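You operate a simulated robot arm through the tools that you are given. There is no shell and no other tool.

You run a simulated two-armed robot. Do the job below in one go: nothing can be reset, and whatever is moved stays where it is left.

JOB
Tape the tails of samples 2 and 1 and stand them in the black rack.
Fine: one strip each.

Only the result counts: the job must be done as asked and must still hold three seconds after the hand-in. Knocking over, shifting, dropping, spilling or breaking anything else fails it.

ROBOT AND FRAMES
Two 7-joint arms with two-finger parallel grippers on one trunk that stands fixed in place. Base frame: the origin is at the foot of the trunk, x ahead of it, y to its left, z up. Units: mm, rad, N and s.
The left shoulder is at [70, 187, 1165], the right one opposite. With the tool pointing down near the work surface each hand reaches from about 300 to 800 mm from the base axis, measured 20 degrees to its own side. Payload 3.91 kg a hand.
The TCP of each hand is the grasp point between the finger pads, 30 mm short of the fingertips. In the tool frame z runs along the fingers and y along their closing line. Largest opening 110 mm; finger width 20, thickness 10; the body of the gripper, 48 by 112 mm, starts 55 mm behind the TCP.
Orientation is that of the tool frame in the base frame, as a unit quaternion [x, y, z, w]. With the fingers straight down and closing along the base's y, the tool's x points along the base's -x, its y along +y and its z along -z.

CONTROLS
- The arms move only by the tool arm_command. It takes "left_increments", "right_increments" or both (then of equal length, played together; a hand with none holds still); each is a list of rows, each a list of 3 entries, a list of its own where there are three numbers: the shift along the base's x, y, z in cm, then the turn, a rotation vector about the base's x, y, z in rad, then the opening, from 0 (shut) to 1 (fully open). In form: [[[tx, ty, tz], [rx, ry, rz], gripper], ...]. A call has 1 to 20 rows; each row shifts and turns the commanded pose from where the row before left it. Each row takes 0.2 s and may step no farther than 50 mm and 0.15 rad from the row before; otherwise, or with a gripper value out of range, the whole call is refused. A pose out of reach is approached as far as the arm can. The call stops where the force on the tool passes 90 N (or 10 N more than at its start, if that is more) or the arm is blocked; 0.2 s more then pass. The fingers move at their own pace (about 72 mm/s each) and stop on an object; they squeeze with about 36 N. The grip force told is the motor's: it shows also when the fingers shut on nothing. Time passes only in rows, and 0.2 s behind the last, so rows that do not move let the fingers close. The reply holds the time, the measured pose of the TCP, the force on the tool along the base axes, the opening and the grip force, in the units named above and with some noise, with the torque about the TCP (base axes, N m) and any sound that the robot's microphone picked up, and new pictures: "views" is both (left out), scene, wrist or none (wrist: the cameras of the hands that moved).
- Cameras (640 x 400 px; columns grow to the right, rows downward): "scene" is now at [126.3, -47.2, 1404.6]; the picture's right is [-0.51, -0.86, -0.00], its down [-0.40, 0.24, -0.88] and it looks along [0.76, -0.45, -0.47] (base axes); focal length 317 px, centre (320, 200). "left" rides on the left gripper at [73, -17, -103] in its tool frame; the picture's right is [0.23, 0.97, 0.00], its down [-0.76, 0.18, -0.62] and it looks along [-0.61, 0.14, 0.78] (tool axes); focal length 222 px, centre (320, 200). "right" rides on the right gripper at [72, 17, -103] in its tool frame; the picture's right is [-0.23, 0.97, 0.00], its down [-0.76, -0.18, -0.62] and it looks along [-0.61, -0.14, 0.78] (tool axes); focal length 222 px, centre (320, 200). There is no depth. A picture from a camera that has moved, and an enlarged one, comes with that camera's place and axes in the base frame and with its lens.
- move_column(by): slides the trunk up (or, below 0, down) by that many mm; the arms and the scene camera ride with it, the base frame stays. It gives what a move gives, with no picture.
- turn_head(pan, tilt): turns the head with the scene camera to pan (to the left, within 1.501 rad either way) and tilt (down, from -0.506 to 1.204), counted from straight ahead of the robot. It gives what a move gives, and a new picture of the scene camera.
- enlarge(camera, box): a new picture of the part [left, top, right, bottom] of that camera's present view, enlarged. The clock stands still meanwhile.
- finish_job(): hands the job in; it is judged then, once.

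Nothing tells you positions but the pictures and the camera data. Unless the task says otherwise, let go and move clear before handing in.

The tools are called after "Call:" as a command line: name --argument value ..., lists and objects as JSON in quotes. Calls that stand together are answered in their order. arm_command: Moves the arms, as the interface text tells. Its arguments: {"type":"object","properties":{"left_increments":{"type":"array","items":{"type":"array"}},"right_increments":{"type":"array","items":{"type":"array"}},"views":{"type":"string","enum":["both","scene","wrist","none"]}},"required":[]} The other tools are called the same way: move_column (by) slides the trunk up or down; turn_head (pan, tilt) turns the head that bears the scene camera; enlarge (camera, box) takes an enlarged picture of a part of a camera's view; finish_job () hands the job in.

At the start:

```text
time: 0.0
left_ee_pos: [383.7, -47.2, 1192.3]
left_tool_rot: [-0.001, 1.0, -0.001, 0.0]
left_wrist_force: [0.3, -0.9, 0.7]
left_wrist_torque: [-0.01, 0.05, 0.03]
left_width: 110.3
left_finger_force: 0.0
right_ee_pos: [354.4, -523.7, 1158.0]
right_tool_rot: [0.001, 1.0, 0.0, 0.0]
right_wrist_force: [-0.2, 0.9, -0.4]
right_wrist_torque: [0.01, -0.02, 0.02]
right_width: 109.9
right_finger_force: 0.1
trunk travel left (down, up): [-675.0, 265.0]
head pan, tilt: [-0.539, 0.489]
```

scene: 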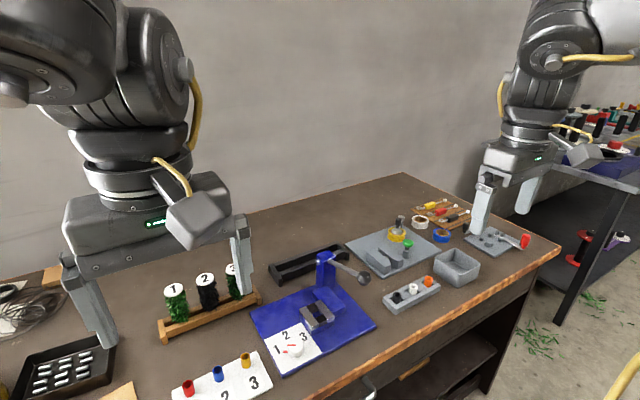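
right: 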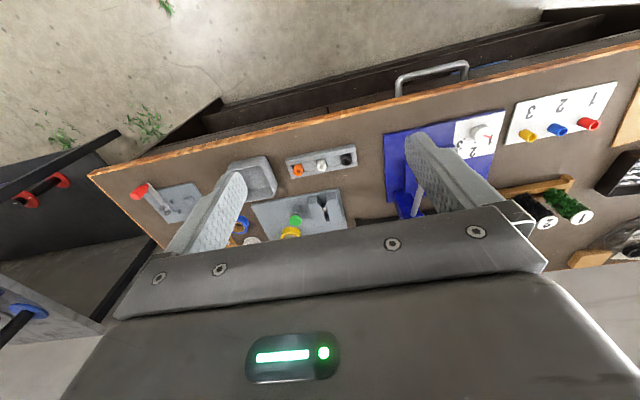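
left: 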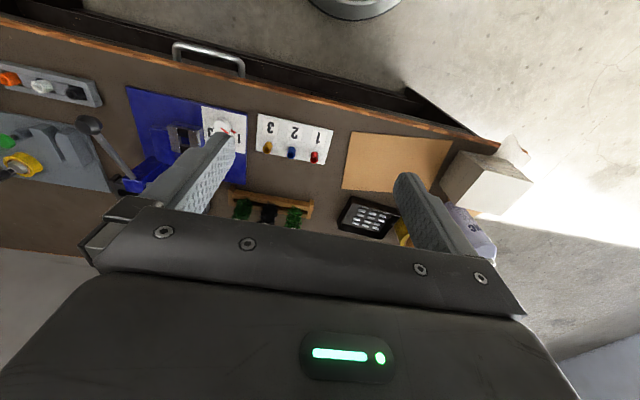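

I see a workbench with numbered pots, a blue press or tape device, a sample card (1, 2, 3) with coloured pieces, a grey block with small caps, and a black tray. I don't yet know which items are the samples, the tape and the black rack, so I'll look closer before moving.

Call:
enlarge --camera "scene" --box '[150, 230, 390, 400]'

Call:
enlarge --camera "scene" --box '[340, 180, 560, 320]'

Call:
enlarge --camera "left" --box '[100, 60, 360, 230]'

Call:
enlarge --camera "right" --box '[120, 60, 400, 260]'

Call:
enlarge --camera "right" --box '[380, 60, 640, 240]'

```text
2.35 times, centred on (270, 315) of scene
camera zoom: at [126.3, -47.2, 1404.6], right [-0.51, -0.86, 0.0], down [-0.4, 0.24, -0.88], along [0.76, -0.45, -0.47], focal length 745 px, centre (438, -71)
```

zoom: 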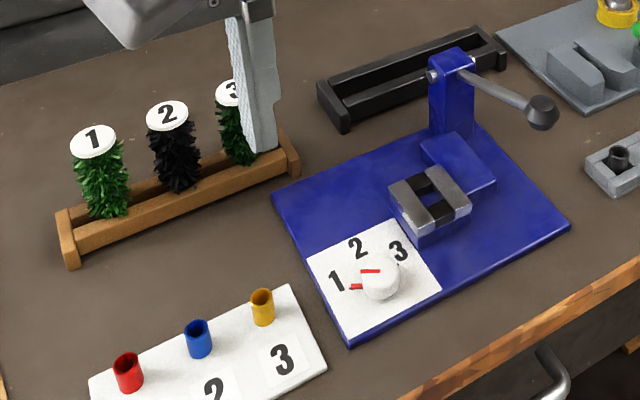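

```text
2.86 times, centred on (450, 250) of scene
camera zoom: at [126.3, -47.2, 1404.6], right [-0.51, -0.86, 0.0], down [-0.4, 0.24, -0.88], along [0.76, -0.45, -0.47], focal length 905 px, centre (-51, 57)
```

zoom: 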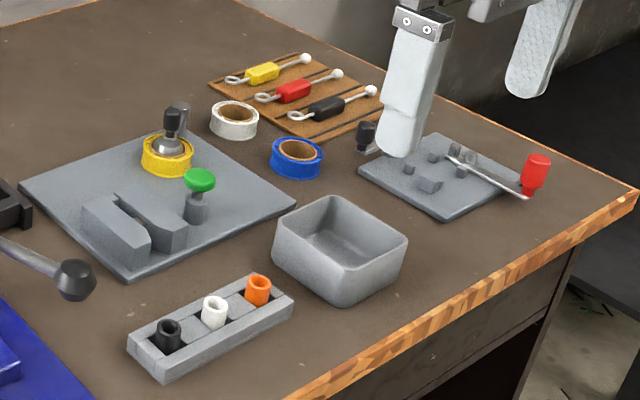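

```text
2.35 times, centred on (230, 145) of left
camera zoom: at [311.5, -65.5, 1296.4], right [-0.23, 0.97, 0.0], down [0.76, 0.18, 0.62], along [0.61, 0.14, -0.78], focal length 523 px, centre (532, 329)
```

zoom: 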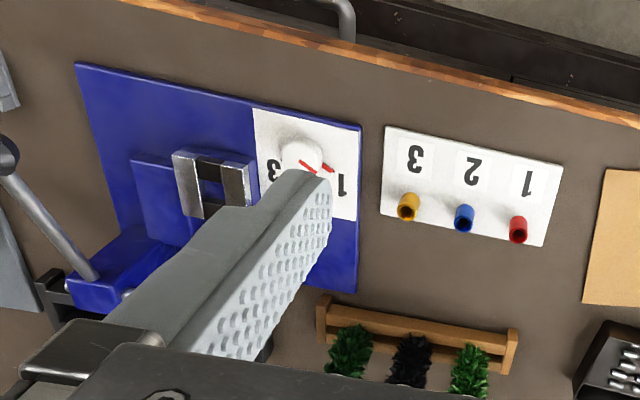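

```text
2.00 times, centred on (260, 160) of right
camera zoom: at [282.0, -508.2, 1262.6], right [0.23, 0.97, 0.0], down [0.76, -0.18, 0.62], along [0.61, -0.14, -0.78], focal length 444 px, centre (440, 280)
```

zoom: 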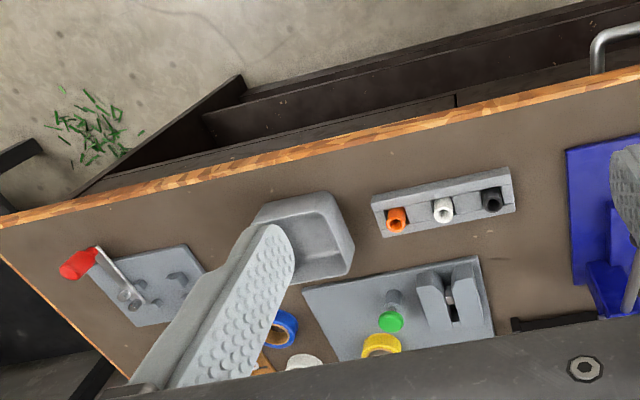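

```text
2.22 times, centred on (510, 150) of right
camera zoom: at [282.0, -508.2, 1262.6], right [0.23, 0.97, 0.0], down [0.76, -0.18, 0.62], along [0.61, -0.14, -0.78], focal length 494 px, centre (-102, 311)
```

zoom: 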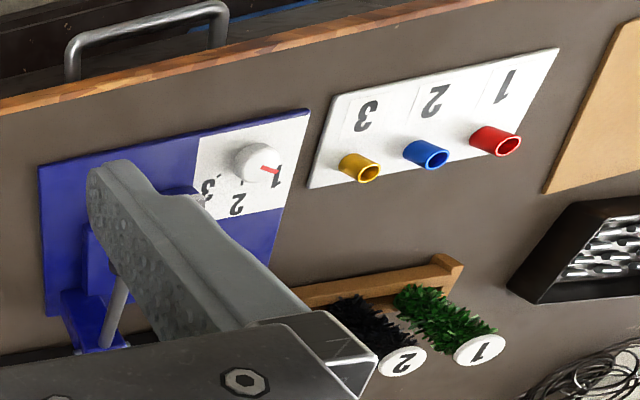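

The numbered bottle brushes in the wooden rack look like the samples, the long black slotted bar looks like the black rack, and the grey plate with the yellow roll and green button looks like the tape station. I'll look around with the head before touching anything.

Call:
turn_head --pan -0.9 --tilt 0.7

```text
time: 0.8
left_ee_pos: [383.9, -47.3, 1191.4]
left_tool_rot: [-0.001, 1.0, 0.0, -0.001]
left_wrist_force: [-0.7, 0.5, 0.8]
left_wrist_torque: [0.01, -0.01, 0.01]
left_width: 110.2
left_finger_force: 0.0
right_ee_pos: [355.4, -524.3, 1158.0]
right_tool_rot: [0.0, 1.0, 0.0, -0.001]
right_wrist_force: [-0.2, 0.3, 0.6]
right_wrist_torque: [0.0, -0.01, 0.0]
right_width: 110.0
right_finger_force: 0.0
trunk travel left (down, up): [-675.0, 265.0]
head pan, tilt: [-0.901, 0.7]
camera scene: at [100.9, -66.8, 1386.0], right [-0.78, -0.62, 0.0], down [-0.4, 0.5, -0.77], along [0.48, -0.6, -0.64], focal length 317 px, centre (320, 200)
```

scene: 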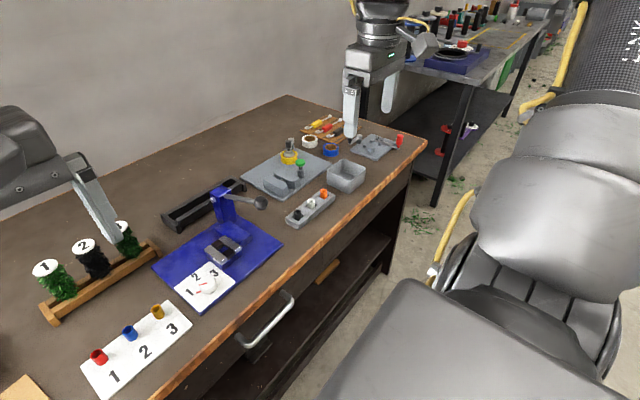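

I have a wider view of the bench now, so I'll enlarge the main areas to understand how each device works.

Call:
enlarge --camera "scene" --box '[230, 100, 430, 225]'

Call:
enlarge --camera "scene" --box '[150, 160, 290, 250]'

Call:
enlarge --camera "scene" --box '[230, 130, 350, 205]'

Call:
enlarge --camera "scene" --box '[390, 0, 600, 120]'

Call:
enlarge --camera "scene" --box '[20, 220, 170, 330]'

```text
3.20 times, centred on (330, 162) of scene
camera zoom: at [100.9, -66.8, 1386.0], right [-0.78, -0.62, 0.0], down [-0.4, 0.5, -0.77], along [0.48, -0.6, -0.64], focal length 1013 px, centre (288, 320)
```

zoom: 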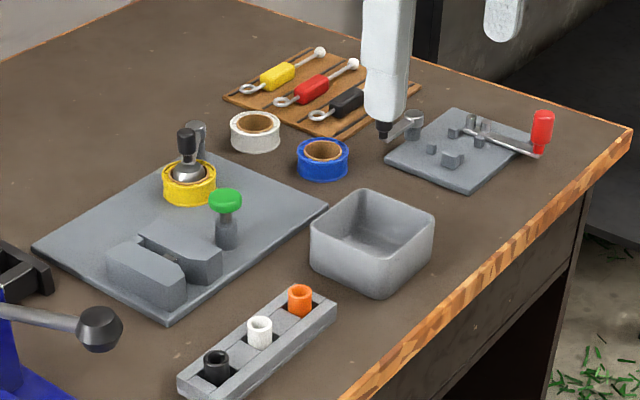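

```text
4.44 times, centred on (220, 205) of scene
camera zoom: at [100.9, -66.8, 1386.0], right [-0.78, -0.62, 0.0], down [-0.4, 0.5, -0.77], along [0.48, -0.6, -0.64], focal length 1407 px, centre (764, 178)
```

zoom: 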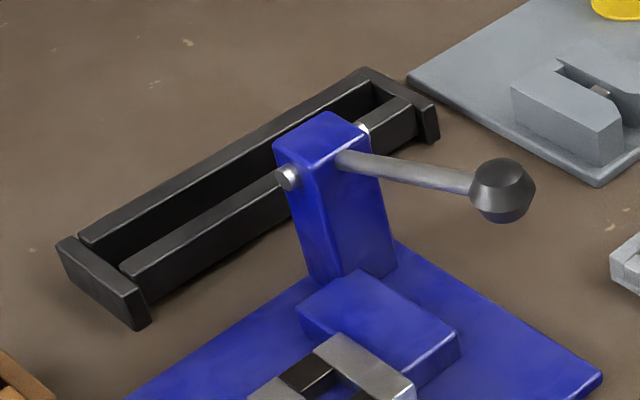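

```text
5.33 times, centred on (290, 168) of scene
camera zoom: at [100.9, -66.8, 1386.0], right [-0.78, -0.62, 0.0], down [-0.4, 0.5, -0.77], along [0.48, -0.6, -0.64], focal length 1689 px, centre (480, 373)
```

zoom: 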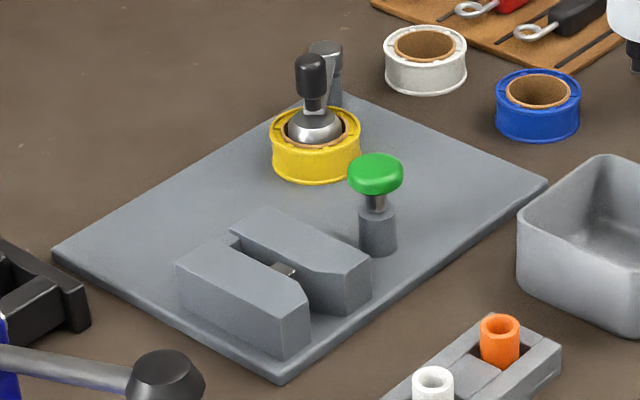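

```text
3.05 times, centred on (495, 60) of scene
camera zoom: at [100.9, -66.8, 1386.0], right [-0.78, -0.62, 0.0], down [-0.4, 0.5, -0.77], along [0.48, -0.6, -0.64], focal length 965 px, centre (-213, 627)
```

zoom: 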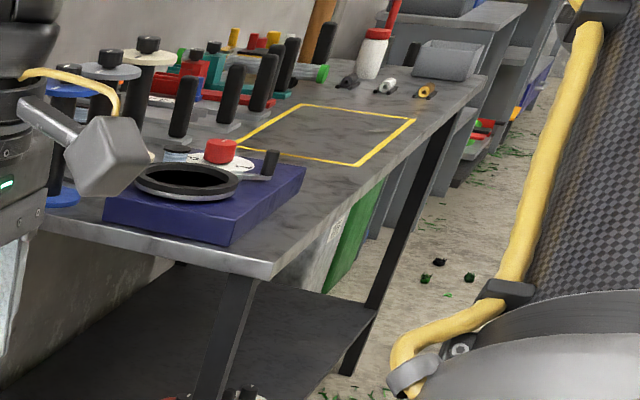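

```text
3.64 times, centred on (95, 275) of scene
camera zoom: at [100.9, -66.8, 1386.0], right [-0.78, -0.62, 0.0], down [-0.4, 0.5, -0.77], along [0.48, -0.6, -0.64], focal length 1151 px, centre (1138, -73)
```

zoom: 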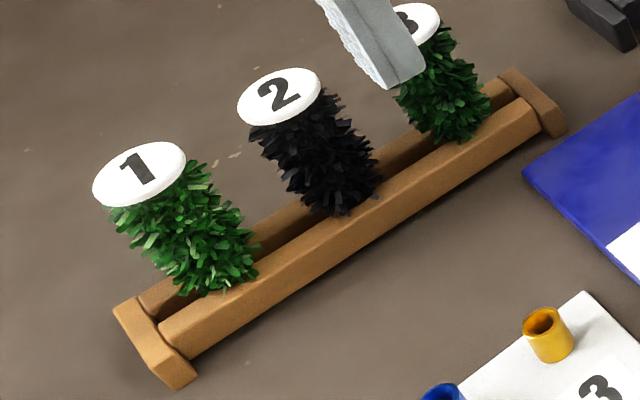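

The bench is aligned with the base. The wooden rack runs along y at about x=716, and the black rack along y at about x=757. The tape station covers about x 615–800, y −545 to −790, with its slot running along x. I'll bring both hand cameras closer, staying above everything, to measure better.

Call:
arm_command --left_increments '[[[3.0, -1.2, -3.0], [0, 0, 0], 1], [[3.0, -1.2, -3.0], [0, 0, 0], 1], [[3.0, -1.2, -3.0], [0, 0, 0], 1], [[3.0, -1.2, -3.0], [0, 0, 0], 1], [[3.0, -1.2, -3.0], [0, 0, 0], 1], [[3.0, -1.2, -2.0], [0, 0, 0], 1]]' --right_increments '[[[2.9, -0.85, -3.3], [0, 0, 0], 1], [[2.9, -0.85, -3.3], [0, 0, 0], 1], [[2.9, -0.85, -3.3], [0, 0, 0], 1], [[2.9, -0.85, -3.3], [0, 0, 0], 1], [[2.9, -0.85, -3.3], [0, 0, 0], 1], [[2.9, -0.85, -3.3], [0, 0, 0], 1]]' --views "both"

```text
time: 2.2
left_ee_pos: [556.7, -95.2, 1022.8]
left_tool_rot: [-0.008, 1.0, -0.007, -0.002]
left_wrist_force: [0.7, 0.4, -0.9]
left_wrist_torque: [0.01, -0.03, 0.0]
left_width: 110.2
left_finger_force: 0.1
left hand out of reach, approached as far as the arm can: row 6
right_ee_pos: [528.7, -578.0, 959.2]
right_tool_rot: [0.0, 1.0, 0.001, -0.001]
right_wrist_force: [0.3, -1.0, 0.1]
right_wrist_torque: [0.0, 0.04, -0.03]
right_width: 109.9
right_finger_force: 0.0
trunk travel left (down, up): [-675.0, 265.0]
head pan, tilt: [-0.901, 0.7]
camera scene: at [103.4, -68.3, 1385.7], right [-0.78, -0.62, 0.0], down [-0.4, 0.51, -0.76], along [0.47, -0.6, -0.65], focal length 317 px, centre (320, 200)
camera right: at [456.2, -561.4, 1064.0], right [0.23, 0.97, 0.0], down [0.76, -0.18, 0.62], along [0.61, -0.14, -0.78], focal length 222 px, centre (320, 200)
camera left: at [485.7, -112.9, 1128.3], right [-0.24, 0.97, -0.01], down [0.76, 0.2, 0.62], along [0.6, 0.14, -0.79], focal length 222 px, centre (320, 200)
```

scene: 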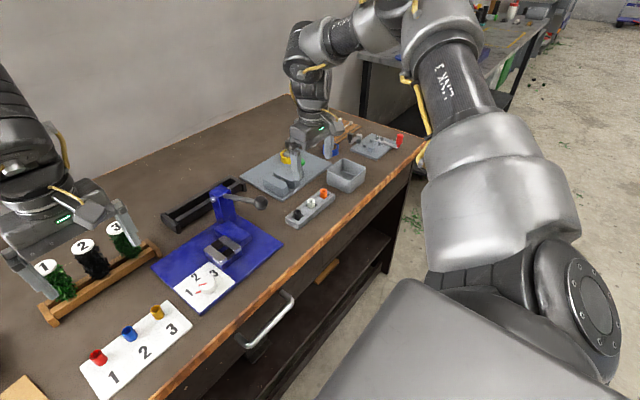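
right: 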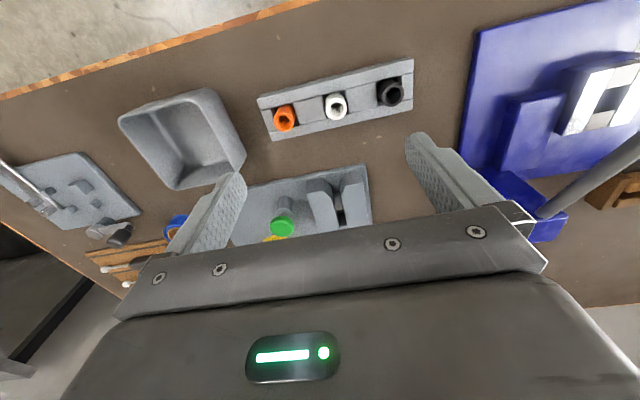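
left: 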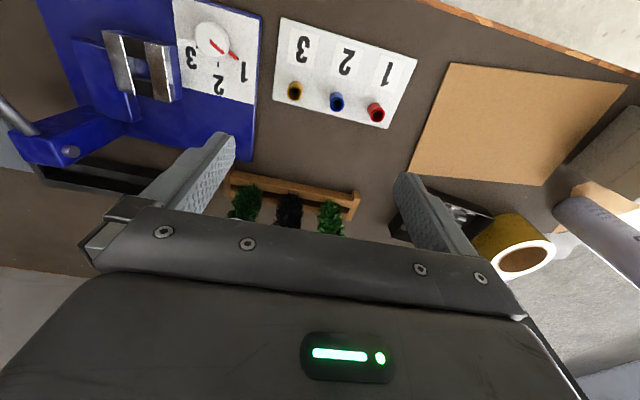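

The right hand camera now sees the tape station between the fingers. I'll enlarge the views to read the station and samples better.

Call:
enlarge --camera "right" --box '[220, 150, 420, 260]'

Call:
enlarge --camera "left" --box '[200, 150, 400, 270]'

Call:
enlarge --camera "scene" --box '[0, 200, 200, 325]'

Call:
enlarge --camera "left" --box '[0, 0, 280, 200]'

```text
3.20 times, centred on (320, 205) of right
camera zoom: at [456.2, -561.4, 1064.0], right [0.23, 0.97, 0.0], down [0.76, -0.18, 0.62], along [0.61, -0.14, -0.78], focal length 711 px, centre (320, 184)
```

zoom: 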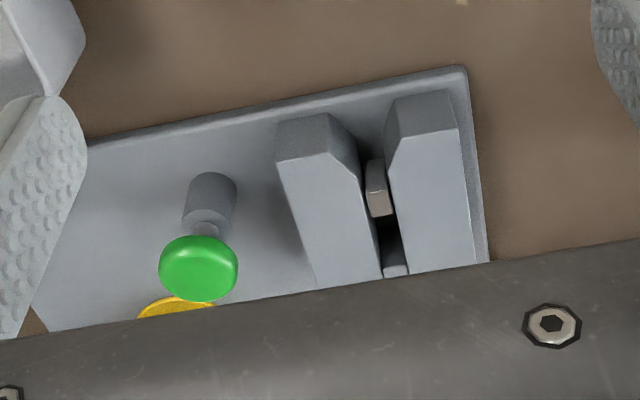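

```text
3.20 times, centred on (300, 210) of left
camera zoom: at [485.7, -112.9, 1128.3], right [-0.24, 0.97, -0.01], down [0.76, 0.2, 0.62], along [0.6, 0.14, -0.79], focal length 711 px, centre (384, 168)
```

zoom: 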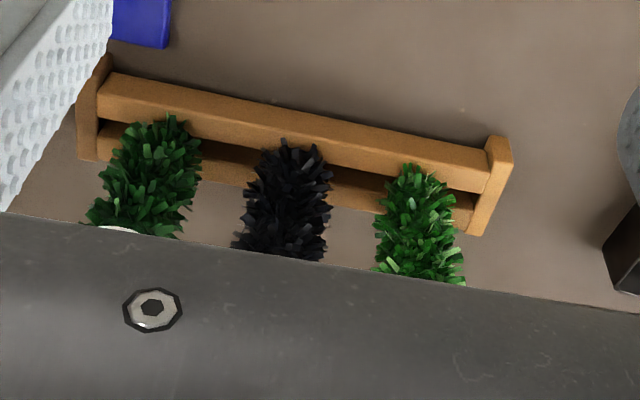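

```text
3.20 times, centred on (100, 262) of scene
camera zoom: at [103.4, -68.3, 1385.7], right [-0.78, -0.62, 0.0], down [-0.4, 0.51, -0.76], along [0.47, -0.6, -0.65], focal length 1013 px, centre (1024, 0)
```

zoom: 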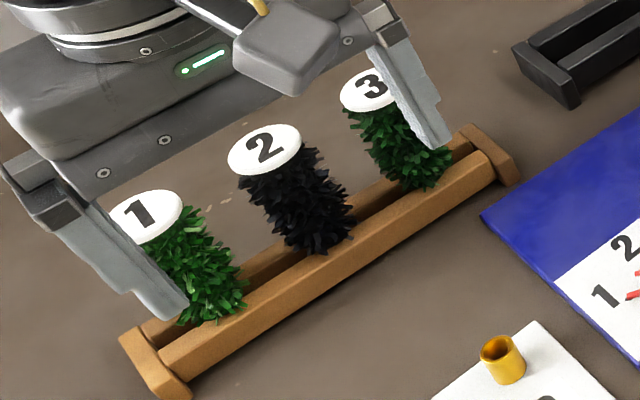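

```text
2.00 times, centred on (140, 100) of left
camera zoom: at [485.7, -112.9, 1128.3], right [-0.24, 0.97, -0.01], down [0.76, 0.2, 0.62], along [0.6, 0.14, -0.79], focal length 444 px, centre (680, 400)
```

zoom: 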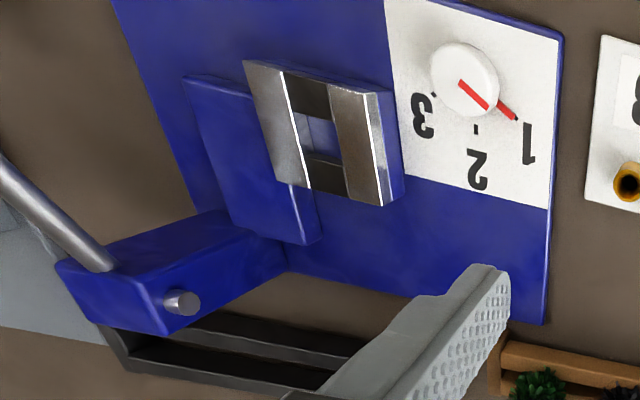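

The station has a flared slot along x with a small metal piece inside, and the green button stands beside it. I'll move the right hand above the slot to see it unobstructed and test the reach.

Call:
arm_command --right_increments '[[[4.0, -0.5, 2.0], [0, 0, 0], 1], [[4.0, -0.5, 1.0], [0, 0, 0], 1], [[4.0, -0.5, 0], [0, 0, 0], 1]]' --left_increments '[[[-2, 3, 1], [0, 0, 0], 1], [[-2, 3, 1], [0, 0, 0], 1], [[-2, 3, 1], [0, 0, 0], 1]]' --views "both"

```text
time: 3.0
left_ee_pos: [490.0, -8.4, 1052.2]
left_tool_rot: [0.001, 1.0, -0.001, 0.002]
left_wrist_force: [0.3, 0.5, 1.4]
left_wrist_torque: [0.03, -0.02, -0.01]
left_width: 109.8
left_finger_force: 0.0
right_ee_pos: [609.4, -584.9, 987.1]
right_tool_rot: [0.001, 1.0, 0.002, 0.002]
right_wrist_force: [-0.3, 0.4, 0.0]
right_wrist_torque: [-0.01, -0.02, 0.0]
right_width: 109.9
right_finger_force: 0.0
right hand out of reach, approached as far as the arm can: row 3
trunk travel left (down, up): [-675.0, 265.0]
head pan, tilt: [-0.901, 0.7]
camera scene: at [98.5, -66.6, 1386.1], right [-0.78, -0.62, 0.0], down [-0.4, 0.51, -0.77], along [0.48, -0.6, -0.64], focal length 317 px, centre (320, 200)
camera right: at [536.9, -568.3, 1090.3], right [0.23, 0.97, 0.0], down [0.76, -0.18, 0.63], along [0.61, -0.14, -0.78], focal length 222 px, centre (320, 200)
camera left: at [416.6, -26.7, 1156.7], right [-0.23, 0.97, 0.0], down [0.76, 0.18, 0.62], along [0.61, 0.14, -0.78], focal length 222 px, centre (320, 200)
```

scene: 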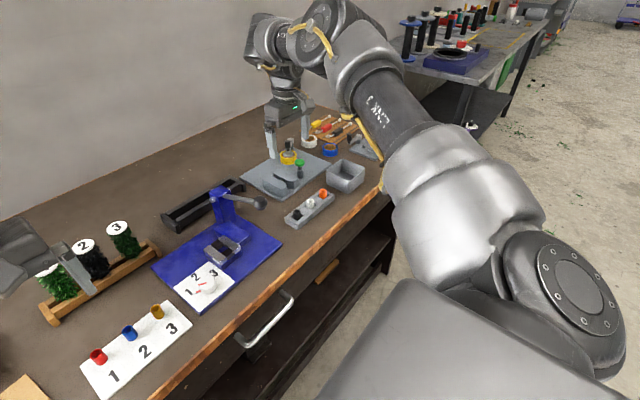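
right: 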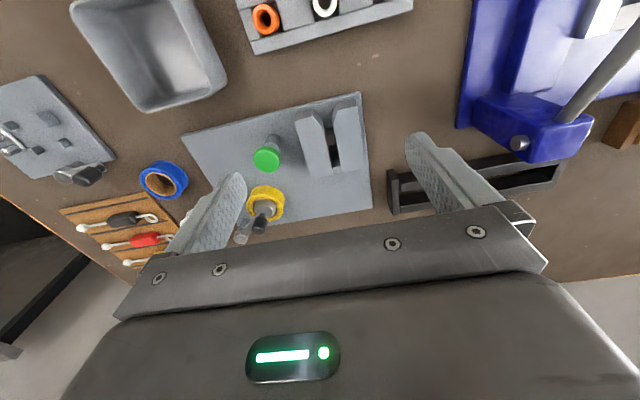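
left: 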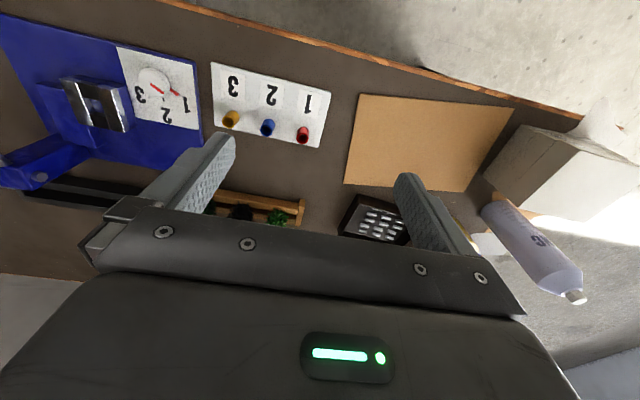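

The right hand reaches its limit near x=609 at this height, but the view is now clear. I'll enlarge the station to measure it.

Call:
enlarge --camera "right" --box '[170, 80, 390, 230]'

Call:
enlarge --camera "right" --box '[280, 90, 380, 190]'

Call:
enlarge --camera "scene" --box '[230, 110, 380, 210]'

Call:
enlarge --camera "scene" --box '[20, 200, 200, 325]'

```text
2.67 times, centred on (280, 155) of right
camera zoom: at [536.9, -568.3, 1090.3], right [0.23, 0.97, 0.0], down [0.76, -0.18, 0.63], along [0.61, -0.14, -0.78], focal length 592 px, centre (427, 320)
```

zoom: 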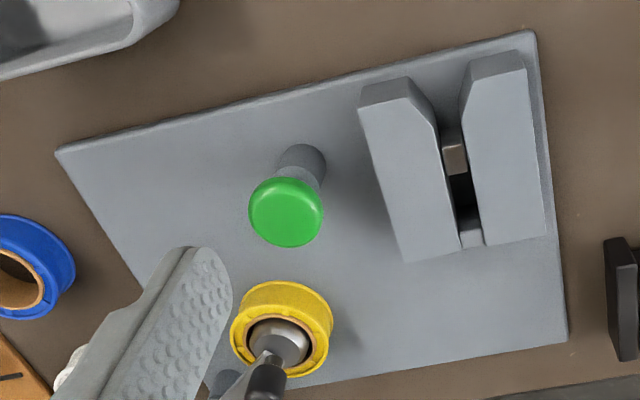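

```text
4.00 times, centred on (330, 140) of right
camera zoom: at [536.9, -568.3, 1090.3], right [0.23, 0.97, 0.0], down [0.76, -0.18, 0.63], along [0.61, -0.14, -0.78], focal length 888 px, centre (280, 440)
```

zoom: 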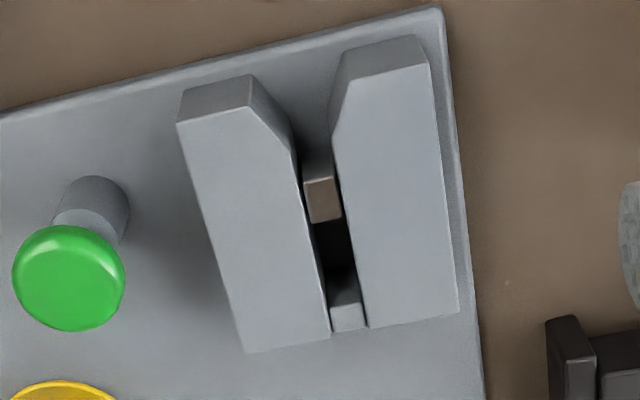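

```text
4.00 times, centred on (305, 160) of scene
camera zoom: at [98.5, -66.6, 1386.1], right [-0.78, -0.62, 0.0], down [-0.4, 0.51, -0.77], along [0.48, -0.6, -0.64], focal length 1266 px, centre (380, 360)
```

zoom: 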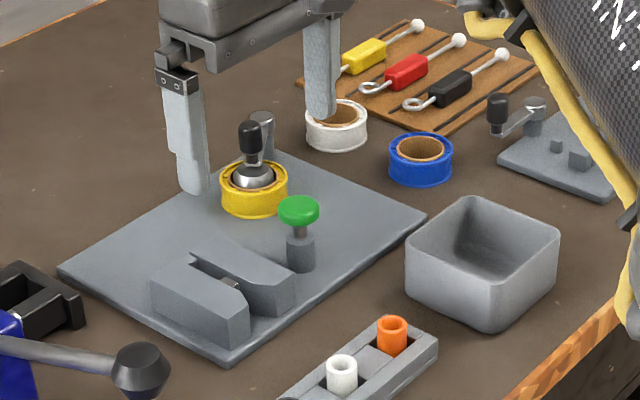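

```text
3.20 times, centred on (110, 262) of scene
camera zoom: at [98.5, -66.6, 1386.1], right [-0.78, -0.62, 0.0], down [-0.4, 0.51, -0.77], along [0.48, -0.6, -0.64], focal length 1013 px, centre (992, 0)
```

zoom: 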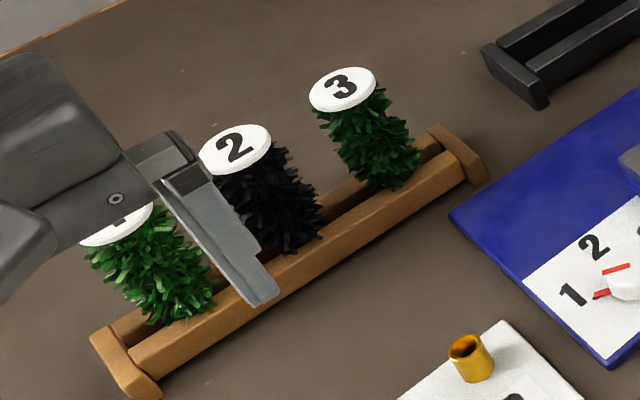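

The tape station measures as follows: plate top z≈809, blocks x 616–694 with tops at about 840, slot centre y≈−581 (about 12 mm wide), and button near (640, −650). I'll back the hands off, lower the trunk for better reach, and come back for a closer look at the slot.

Call:
arm_command --right_increments '[[[-3.0, 0, 4.0], [0, 0, 0], 1], [[-3.0, 0, 4.0], [0, 0, 0], 1], [[-1.0, 0, 4.0], [0, 0, 0], 1]]' --left_increments '[[[-2, 3, 3], [0, 0, 0], 1], [[-2, 3, 3], [0, 0, 0], 1], [[-2, 3, 3], [0, 0, 0], 1]]' --views "none"

Call:
move_column --by -120

Call:
arm_command --right_increments '[[[4.0, 0, 0.5], [0, 0, 0], 1], [[4.0, 0, 0], [0, 0, 0], 1], [[3.0, 0, 0], [0, 0, 0], 1]]' --views "both"

```text
time: 3.8
left_ee_pos: [432.2, 84.5, 1142.1]
left_tool_rot: [0.001, 1.0, -0.001, 0.0]
left_wrist_force: [-0.4, -0.2, 0.4]
left_wrist_torque: [-0.03, -0.01, 0.01]
left_width: 110.2
left_finger_force: 0.1
right_ee_pos: [543.1, -583.2, 1105.8]
right_tool_rot: [0.0, 1.0, -0.002, 0.0]
right_wrist_force: [-0.3, 0.4, 0.9]
right_wrist_torque: [-0.02, 0.0, 0.02]
right_width: 109.9
right_finger_force: 0.0
trunk travel left (down, up): [-675.0, 265.0]
head pan, tilt: [-0.901, 0.7]
```

```text
time: 5.3
left_ee_pos: [430.6, 82.2, 1020.9]
left_tool_rot: [-0.001, 1.0, 0.0, -0.001]
left_wrist_force: [0.4, 0.7, -0.2]
left_wrist_torque: [-0.03, 0.0, 0.0]
left_width: 109.9
left_finger_force: 0.0
right_ee_pos: [543.3, -585.5, 984.2]
right_tool_rot: [0.0, 1.0, 0.0, 0.0]
right_wrist_force: [-0.3, -0.4, -0.1]
right_wrist_torque: [0.01, -0.02, -0.01]
right_width: 109.8
right_finger_force: 0.0
trunk travel left (down, up): [-555.0, 385.0]
head pan, tilt: [-0.901, 0.7]
```

```text
time: 6.1
left_ee_pos: [433.2, 83.3, 1022.0]
left_tool_rot: [-0.001, 1.0, 0.0, -0.001]
left_wrist_force: [0.1, 0.4, 0.3]
left_wrist_torque: [-0.01, 0.03, -0.01]
left_width: 109.6
left_finger_force: 0.0
right_ee_pos: [571.3, -574.8, 978.6]
right_tool_rot: [0.0, 1.0, 0.0, 0.0]
right_wrist_force: [0.7, -0.3, 0.2]
right_wrist_torque: [-0.01, 0.03, 0.0]
right_width: 109.7
right_finger_force: 0.3
right hand out of reach, approached as far as the arm can: row 1, 2, 3
trunk travel left (down, up): [-555.0, 385.0]
head pan, tilt: [-0.901, 0.7]
camera scene: at [101.6, -66.5, 1265.9], right [-0.78, -0.62, 0.0], down [-0.4, 0.5, -0.76], along [0.47, -0.6, -0.64], focal length 317 px, centre (320, 200)
camera right: at [499.0, -559.1, 1083.4], right [0.23, 0.97, 0.0], down [0.76, -0.18, 0.62], along [0.61, -0.14, -0.78], focal length 222 px, centre (320, 200)
```

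scene: 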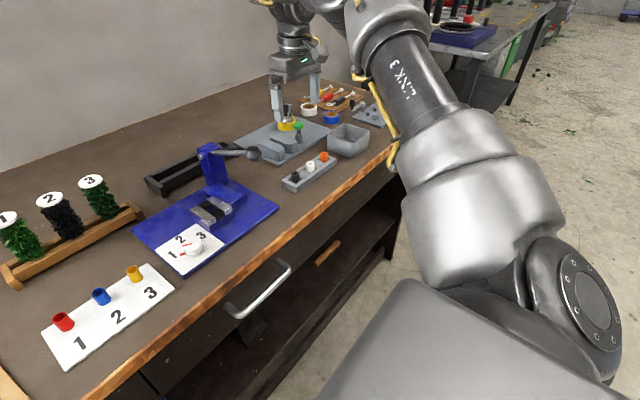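
right: 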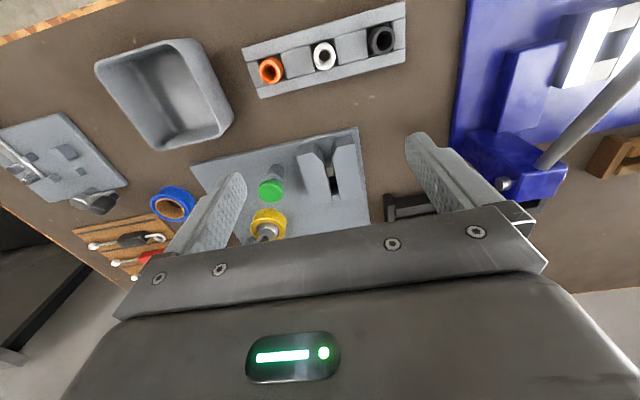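

Lowering the trunk cut the reach, which means the wrist sits about 350 mm above the TCP and a higher trunk is better. I'll raise the trunk by 180 mm and bring the right hand back over the tape station with a slight outward tilt.

Call:
move_column --by 180

Call:
arm_command --right_increments '[[[0.5, 0, -5.0], [0, -0.1, 0], 1], [[1, 0, -4.0], [0, -0.1, 0], 1], [[2, 0, -4.0], [0, 0, 0], 1], [[2, 0, -4.0], [0, 0, 0], 1], [[2.0, 0, -2.0], [0, 0, 0], 1]]' --views "both"

```text
time: 8.1
left_ee_pos: [432.8, 81.5, 1201.7]
left_tool_rot: [-0.001, 1.0, 0.0, 0.0]
left_wrist_force: [0.3, 0.5, -0.9]
left_wrist_torque: [0.02, 0.0, 0.02]
left_width: 110.0
left_finger_force: 0.1
right_ee_pos: [571.0, -576.5, 1159.3]
right_tool_rot: [0.0, 1.0, 0.0, -0.001]
right_wrist_force: [-0.4, -0.2, 0.5]
right_wrist_torque: [0.04, -0.01, 0.01]
right_width: 109.8
right_finger_force: 0.1
trunk travel left (down, up): [-735.0, 205.0]
head pan, tilt: [-0.901, 0.7]
```

```text
refused: row 1 steps farther than a row can; nothing moved
```

The first row was just over the step limit, so I'll repeat it with smaller steps.

Call:
arm_command --right_increments '[[[0.5, 0, -4.5], [0, -0.1, 0], 1], [[1, 0, -4.0], [0, -0.1, 0], 1], [[2, 0, -4.0], [0, 0, 0], 1], [[2, 0, -4.0], [0, 0, 0], 1], [[2.0, 0, -2.5], [0, 0, 0], 1]]' --views "both"

```text
time: 9.3
left_ee_pos: [433.0, 84.4, 1200.5]
left_tool_rot: [-0.001, 1.0, -0.001, 0.0]
left_wrist_force: [0.3, 0.8, 0.4]
left_wrist_torque: [-0.02, 0.0, 0.0]
left_width: 109.8
left_finger_force: 0.1
right_ee_pos: [646.6, -573.9, 967.8]
right_tool_rot: [0.001, 0.995, -0.001, 0.099]
right_wrist_force: [-0.2, -0.2, 0.7]
right_wrist_torque: [0.0, 0.04, -0.03]
right_width: 110.0
right_finger_force: 0.0
trunk travel left (down, up): [-735.0, 205.0]
head pan, tilt: [-0.901, 0.7]
camera scene: at [102.3, -65.0, 1445.9], right [-0.78, -0.62, 0.0], down [-0.4, 0.5, -0.77], along [0.47, -0.6, -0.64], focal length 317 px, centre (320, 200)
camera right: at [555.1, -557.2, 1056.3], right [0.22, 0.97, 0.04], down [0.62, -0.18, 0.76], along [0.75, -0.14, -0.65], focal length 222 px, centre (320, 200)
```

scene: 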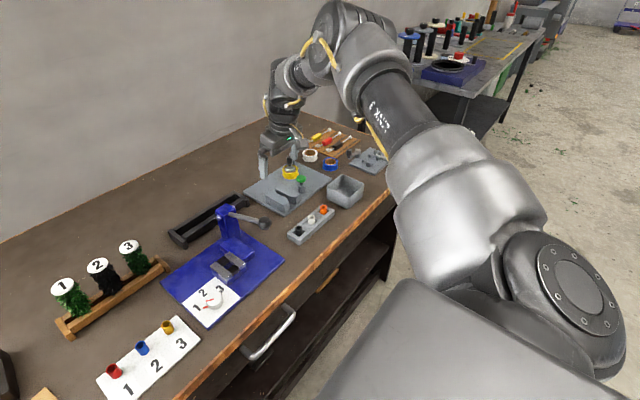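
right: 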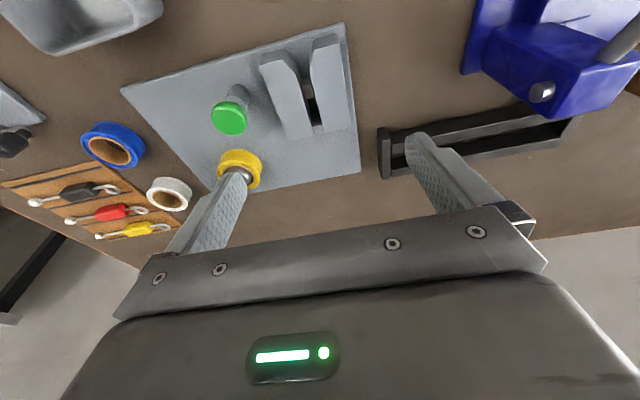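

The tilt and trunk height let the right hand reach over the slot. I'll enlarge the slot from here.

Call:
enlarge --camera "right" --box '[200, 20, 380, 200]'

Call:
enlarge --camera "right" --box '[250, 20, 360, 140]'

Call:
enlarge --camera "scene" --box '[40, 225, 180, 345]'

Call:
enlarge --camera "scene" --box '[160, 150, 340, 260]'

```text
2.22 times, centred on (290, 110) of right
camera zoom: at [555.1, -557.2, 1056.3], right [0.22, 0.97, 0.04], down [0.62, -0.18, 0.76], along [0.75, -0.14, -0.65], focal length 494 px, centre (387, 400)
```

zoom: 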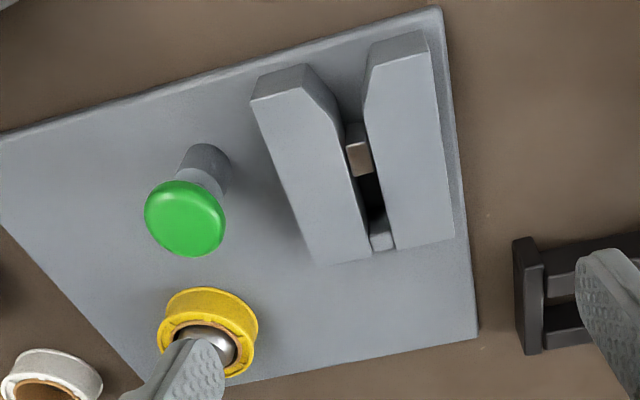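

```text
3.33 times, centred on (305, 80) of right
camera zoom: at [555.1, -557.2, 1056.3], right [0.22, 0.97, 0.04], down [0.62, -0.18, 0.76], along [0.75, -0.14, -0.65], focal length 740 px, centre (370, 600)
```

zoom: 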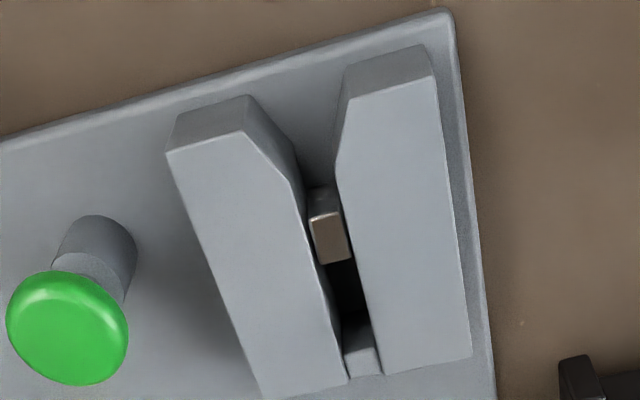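

```text
3.33 times, centred on (110, 285) of scene
camera zoom: at [102.3, -65.0, 1445.9], right [-0.78, -0.62, 0.0], down [-0.4, 0.5, -0.77], along [0.47, -0.6, -0.64], focal length 1055 px, centre (1020, -83)
```

zoom: 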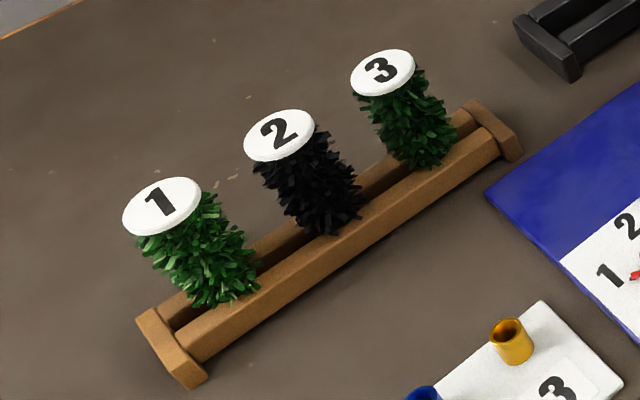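

```text
3.56 times, centred on (250, 205) of scene
camera zoom: at [102.3, -65.0, 1445.9], right [-0.78, -0.62, 0.0], down [-0.4, 0.5, -0.77], along [0.47, -0.6, -0.64], focal length 1126 px, centre (569, 182)
```

zoom: 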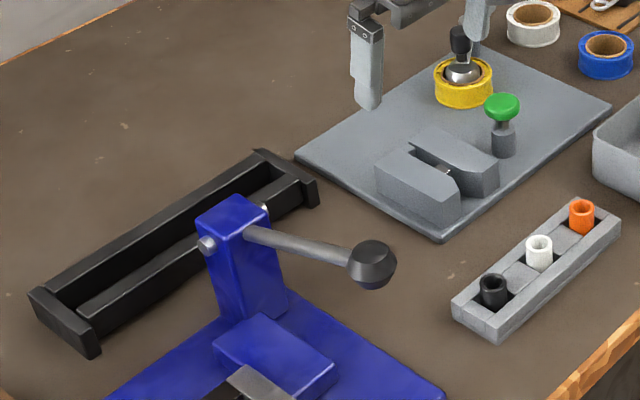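

The slot holds a metal post (x≈644–657, top z≈833), then a dark pocket (x≈657–673), then a back piece. I'll zoom in hard to learn where a tail is meant to sit, and check the racks too.

Call:
enlarge --camera "right" --box '[285, 60, 335, 140]'

Call:
enlarge --camera "scene" --box '[265, 170, 315, 215]'

Call:
enlarge --camera "scene" --box '[45, 265, 115, 325]'

Call:
enlarge --camera "scene" --box '[160, 185, 260, 255]'

```text
5.00 times, centred on (310, 100) of right
camera zoom: at [555.1, -557.2, 1056.3], right [0.22, 0.97, 0.04], down [0.62, -0.18, 0.76], along [0.75, -0.14, -0.65], focal length 1111 px, centre (370, 700)
```

zoom: 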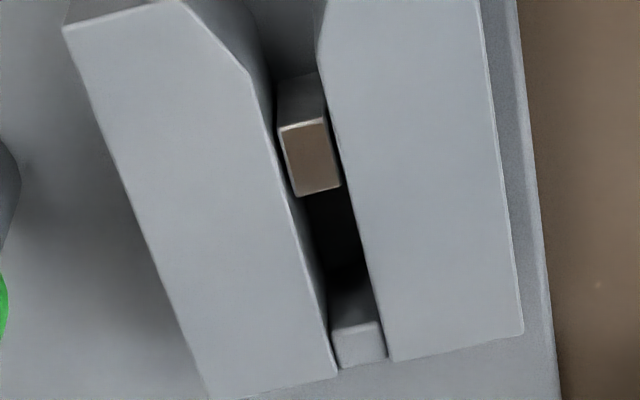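

```text
8.89 times, centred on (290, 192) of scene
camera zoom: at [102.3, -65.0, 1445.9], right [-0.78, -0.62, 0.0], down [-0.4, 0.5, -0.77], along [0.47, -0.6, -0.64], focal length 2814 px, centre (587, 267)
```

zoom: 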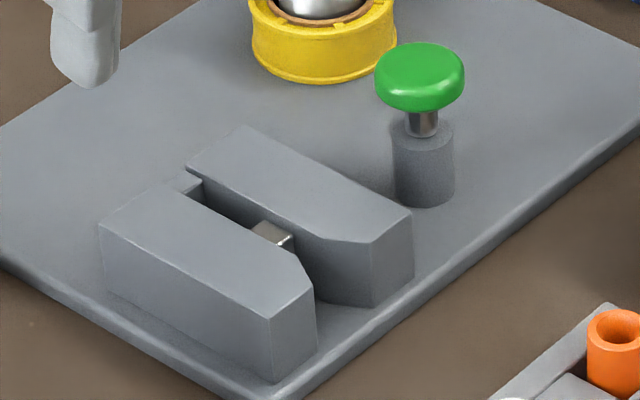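

```text
6.67 times, centred on (80, 295) of scene
camera zoom: at [102.3, -65.0, 1445.9], right [-0.78, -0.62, 0.0], down [-0.4, 0.5, -0.77], along [0.47, -0.6, -0.64], focal length 2111 px, centre (1920, -433)
```

zoom: 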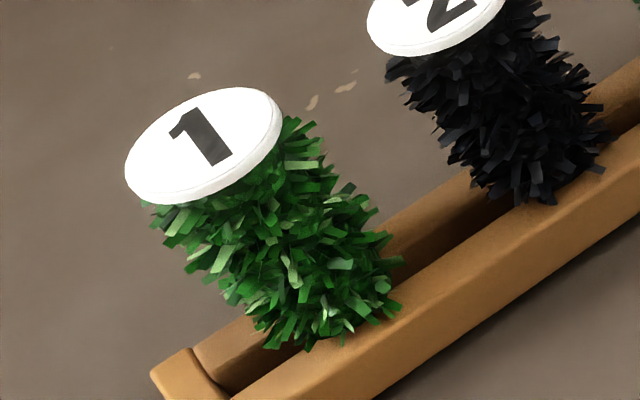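

```text
5.71 times, centred on (210, 220) of scene
camera zoom: at [102.3, -65.0, 1445.9], right [-0.78, -0.62, 0.0], down [-0.4, 0.5, -0.77], along [0.47, -0.6, -0.64], focal length 1809 px, centre (949, 86)
```

zoom: 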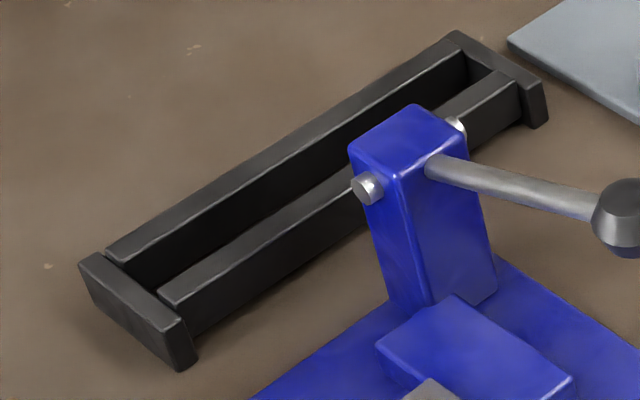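

The metal piece in the slot might be a stop or a feeler. I'll check how the tail meets it once I hold a sample, so now I'll raise the right hand and bring it over sample 2 to measure.

Call:
arm_command --right_increments '[[[0, 0, 4.6], [0, 0, 0], 1], [[0.1, 4.68, 0], [0, 0, 0], 1], [[0.1, 4.68, 0], [0, 0, 0], 1], [[0.1, 4.68, 0], [0, 0, 0], 1], [[0.1, 4.68, 0], [0, 0, 0], 1], [[0.1, 4.68, 0], [0, 0, 0], 1], [[0.1, 4.68, 0], [0, 0, 0], 1], [[0.1, 4.68, 0], [0, 0, 0], 1], [[0.1, 4.68, 0], [0, 0, 0], 1], [[0.1, 4.68, 0], [0, 0, 0], 1], [[0.1, 4.68, 0], [0, 0, 0], 1]]' --left_increments '[[[-2, 4, 0], [0, 0, 0], 1], [[-2, 4, 0], [0, 0, 0], 1], [[-2, 4, 0], [0, 0, 0], 1], [[-1, 4, 0], [0, 0, 0], 1], [[0, 3, 0], [0, 0, 0], 1], [[0, 0, 0], [0, 0, 0], 1], [[0, 0, 0], [0, 0, 0], 1], [[0, 0, 0], [0, 0, 0], 1], [[0, 0, 0], [0, 0, 0], 1], [[0, 0, 0], [0, 0, 0], 1], [[0, 0, 0], [0, 0, 0], 1]]' --views "both"

```text
time: 11.7
left_ee_pos: [341.4, 257.7, 1191.0]
left_tool_rot: [-0.002, 1.0, -0.001, 0.001]
left_wrist_force: [0.0, -0.1, -0.3]
left_wrist_torque: [-0.04, 0.0, 0.02]
left_width: 110.1
left_finger_force: 0.0
left hand out of reach, approached as far as the arm can: row 4, 5
right_ee_pos: [545.2, -239.0, 1053.0]
right_tool_rot: [0.001, 0.995, 0.001, 0.102]
right_wrist_force: [0.0, -0.7, -0.3]
right_wrist_torque: [0.01, 0.0, -0.02]
right_width: 109.9
right_finger_force: 0.1
right hand out of reach, approached as far as the arm can: row 6, 7, 8, 9, 10, 11
trunk travel left (down, up): [-735.0, 205.0]
head pan, tilt: [-0.901, 0.7]
camera scene: at [100.4, -66.1, 1446.0], right [-0.78, -0.62, 0.0], down [-0.4, 0.5, -0.77], along [0.48, -0.6, -0.64], focal length 317 px, centre (320, 200)
camera right: at [454.4, -223.6, 1140.3], right [0.22, 0.97, 0.05], down [0.62, -0.18, 0.76], along [0.75, -0.14, -0.64], focal length 222 px, centre (320, 200)
camera left: at [269.9, 239.2, 1295.3], right [-0.23, 0.97, 0.0], down [0.76, 0.18, 0.62], along [0.61, 0.14, -0.78], focal length 222 px, centre (320, 200)
```

scene: 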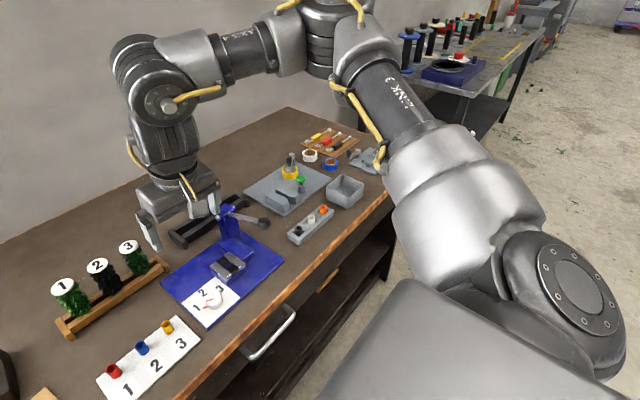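
right: 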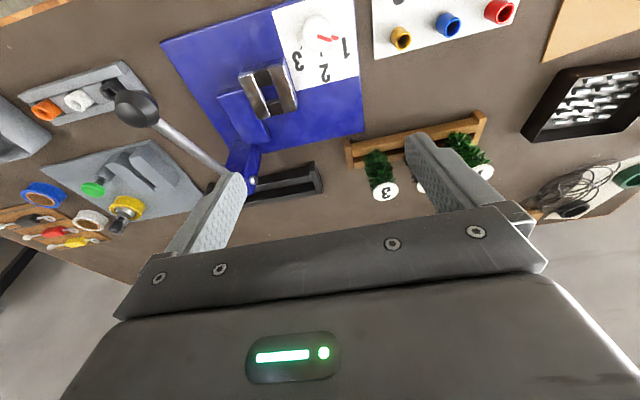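
left: 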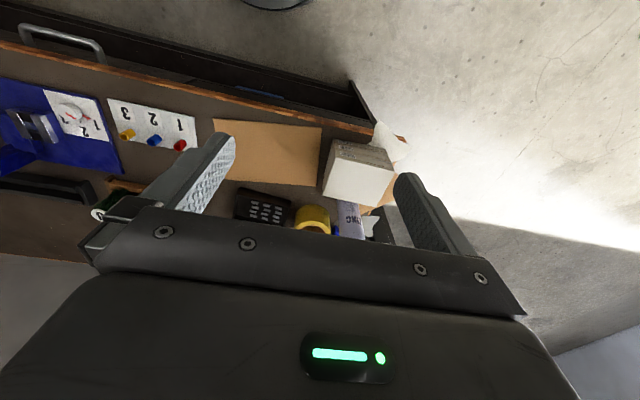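

The right hand stopped short at about (545, −239), probably because a joint limit binds with this tool yaw. I'll turn the tool counter-clockwise as the arm swings inward and see whether it can proceed.

Call:
arm_command --right_increments '[[[0, 0, 0], [0, 0, 0.12], 1], [[0, 0, 0], [0, 0, 0.12], 1], [[0, 0, 0], [0, 0, 0.12], 1], [[0, 0, 0], [0, 0, 0.12], 1], [[2, 3, 0], [0, 0, 0], 1], [[2, 3, 0], [0, 0, 0], 1], [[2, 3, 0], [0, 0, 0], 1]]' --views "both"

```text
time: 13.3
left_ee_pos: [342.7, 256.7, 1190.7]
left_tool_rot: [-0.002, 1.0, 0.0, 0.0]
left_wrist_force: [-0.2, -1.0, 0.4]
left_wrist_torque: [-0.03, 0.0, 0.04]
left_width: 110.3
left_finger_force: 0.0
right_ee_pos: [556.4, -221.9, 1060.5]
right_tool_rot: [-0.237, 0.966, 0.026, 0.098]
right_wrist_force: [-0.6, -0.6, 0.1]
right_wrist_torque: [0.0, 0.0, 0.02]
right_width: 110.0
right_finger_force: 0.0
right hand out of reach, approached as far as the arm can: row 5, 6, 7
trunk travel left (down, up): [-735.0, 205.0]
head pan, tilt: [-0.901, 0.7]
camera scene: at [100.8, -66.5, 1445.9], right [-0.78, -0.62, 0.0], down [-0.4, 0.5, -0.76], along [0.47, -0.6, -0.64], focal length 317 px, centre (320, 200)
camera right: at [466.5, -250.3, 1147.7], right [-0.25, 0.97, 0.05], down [0.63, 0.13, 0.76], along [0.73, 0.22, -0.64], focal length 222 px, centre (320, 200)
```

scene: 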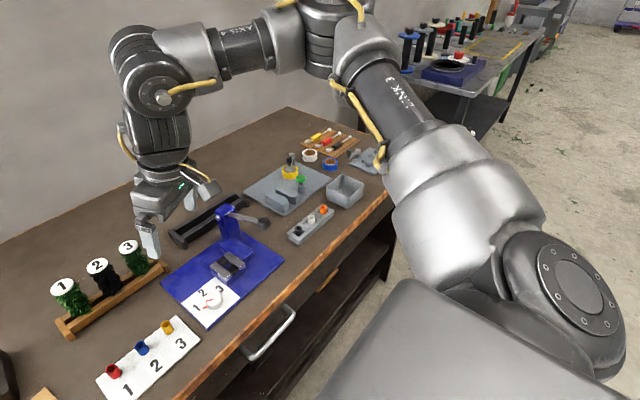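
right: 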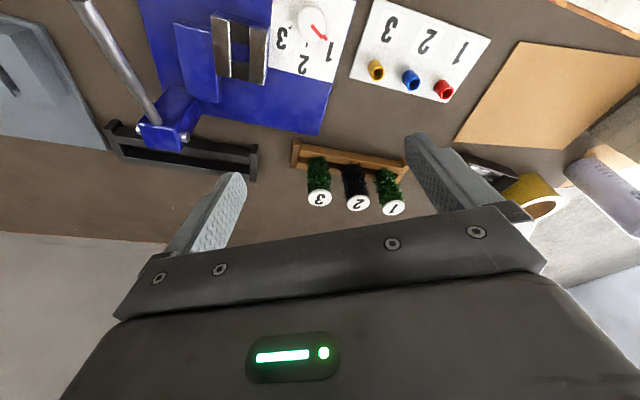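

Yaw alone did not free the arm, so the outward tilt may be what binds here. I'll undo the tilt and try to move inward again.

Call:
arm_command --right_increments '[[[0, 0, 0], [-0.046, 0.0885, 0], 1], [[0, 0, 0], [-0.046, 0.0885, 0], 1], [[0, 0, 0], [0, 0, -0.12], 1], [[0, 0, 0], [0, 0, -0.12], 1], [[0, 0, 0], [0, 0, -0.12], 1], [[0, 0, 0], [0, 0, -0.12], 1], [[2, 3, 0], [0, 0, 0], 1], [[2, 3, 0], [0, 0, 0], 1], [[2, 3, 0], [0, 0, 0], 1]]' --views "scene"

```text
time: 15.3
left_ee_pos: [342.0, 257.9, 1191.0]
left_tool_rot: [-0.002, 1.0, 0.0, 0.001]
left_wrist_force: [0.5, -1.0, 1.3]
left_wrist_torque: [0.01, 0.0, 0.01]
left_width: 109.9
left_finger_force: 0.0
right_ee_pos: [529.6, -259.1, 1062.5]
right_tool_rot: [0.001, 1.0, 0.001, 0.001]
right_wrist_force: [0.0, -0.3, -0.2]
right_wrist_torque: [-0.01, -0.01, 0.02]
right_width: 110.0
right_finger_force: 0.1
right hand out of reach, approached as far as the arm can: row 1, 2, 7, 8, 9
trunk travel left (down, up): [-735.0, 205.0]
head pan, tilt: [-0.901, 0.7]
camera scene: at [100.9, -66.5, 1445.9], right [-0.78, -0.62, 0.0], down [-0.4, 0.5, -0.76], along [0.47, -0.6, -0.64], focal length 317 px, centre (320, 200)
```

scene: 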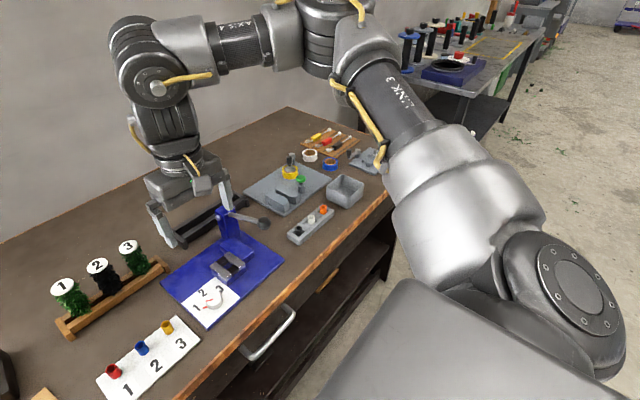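

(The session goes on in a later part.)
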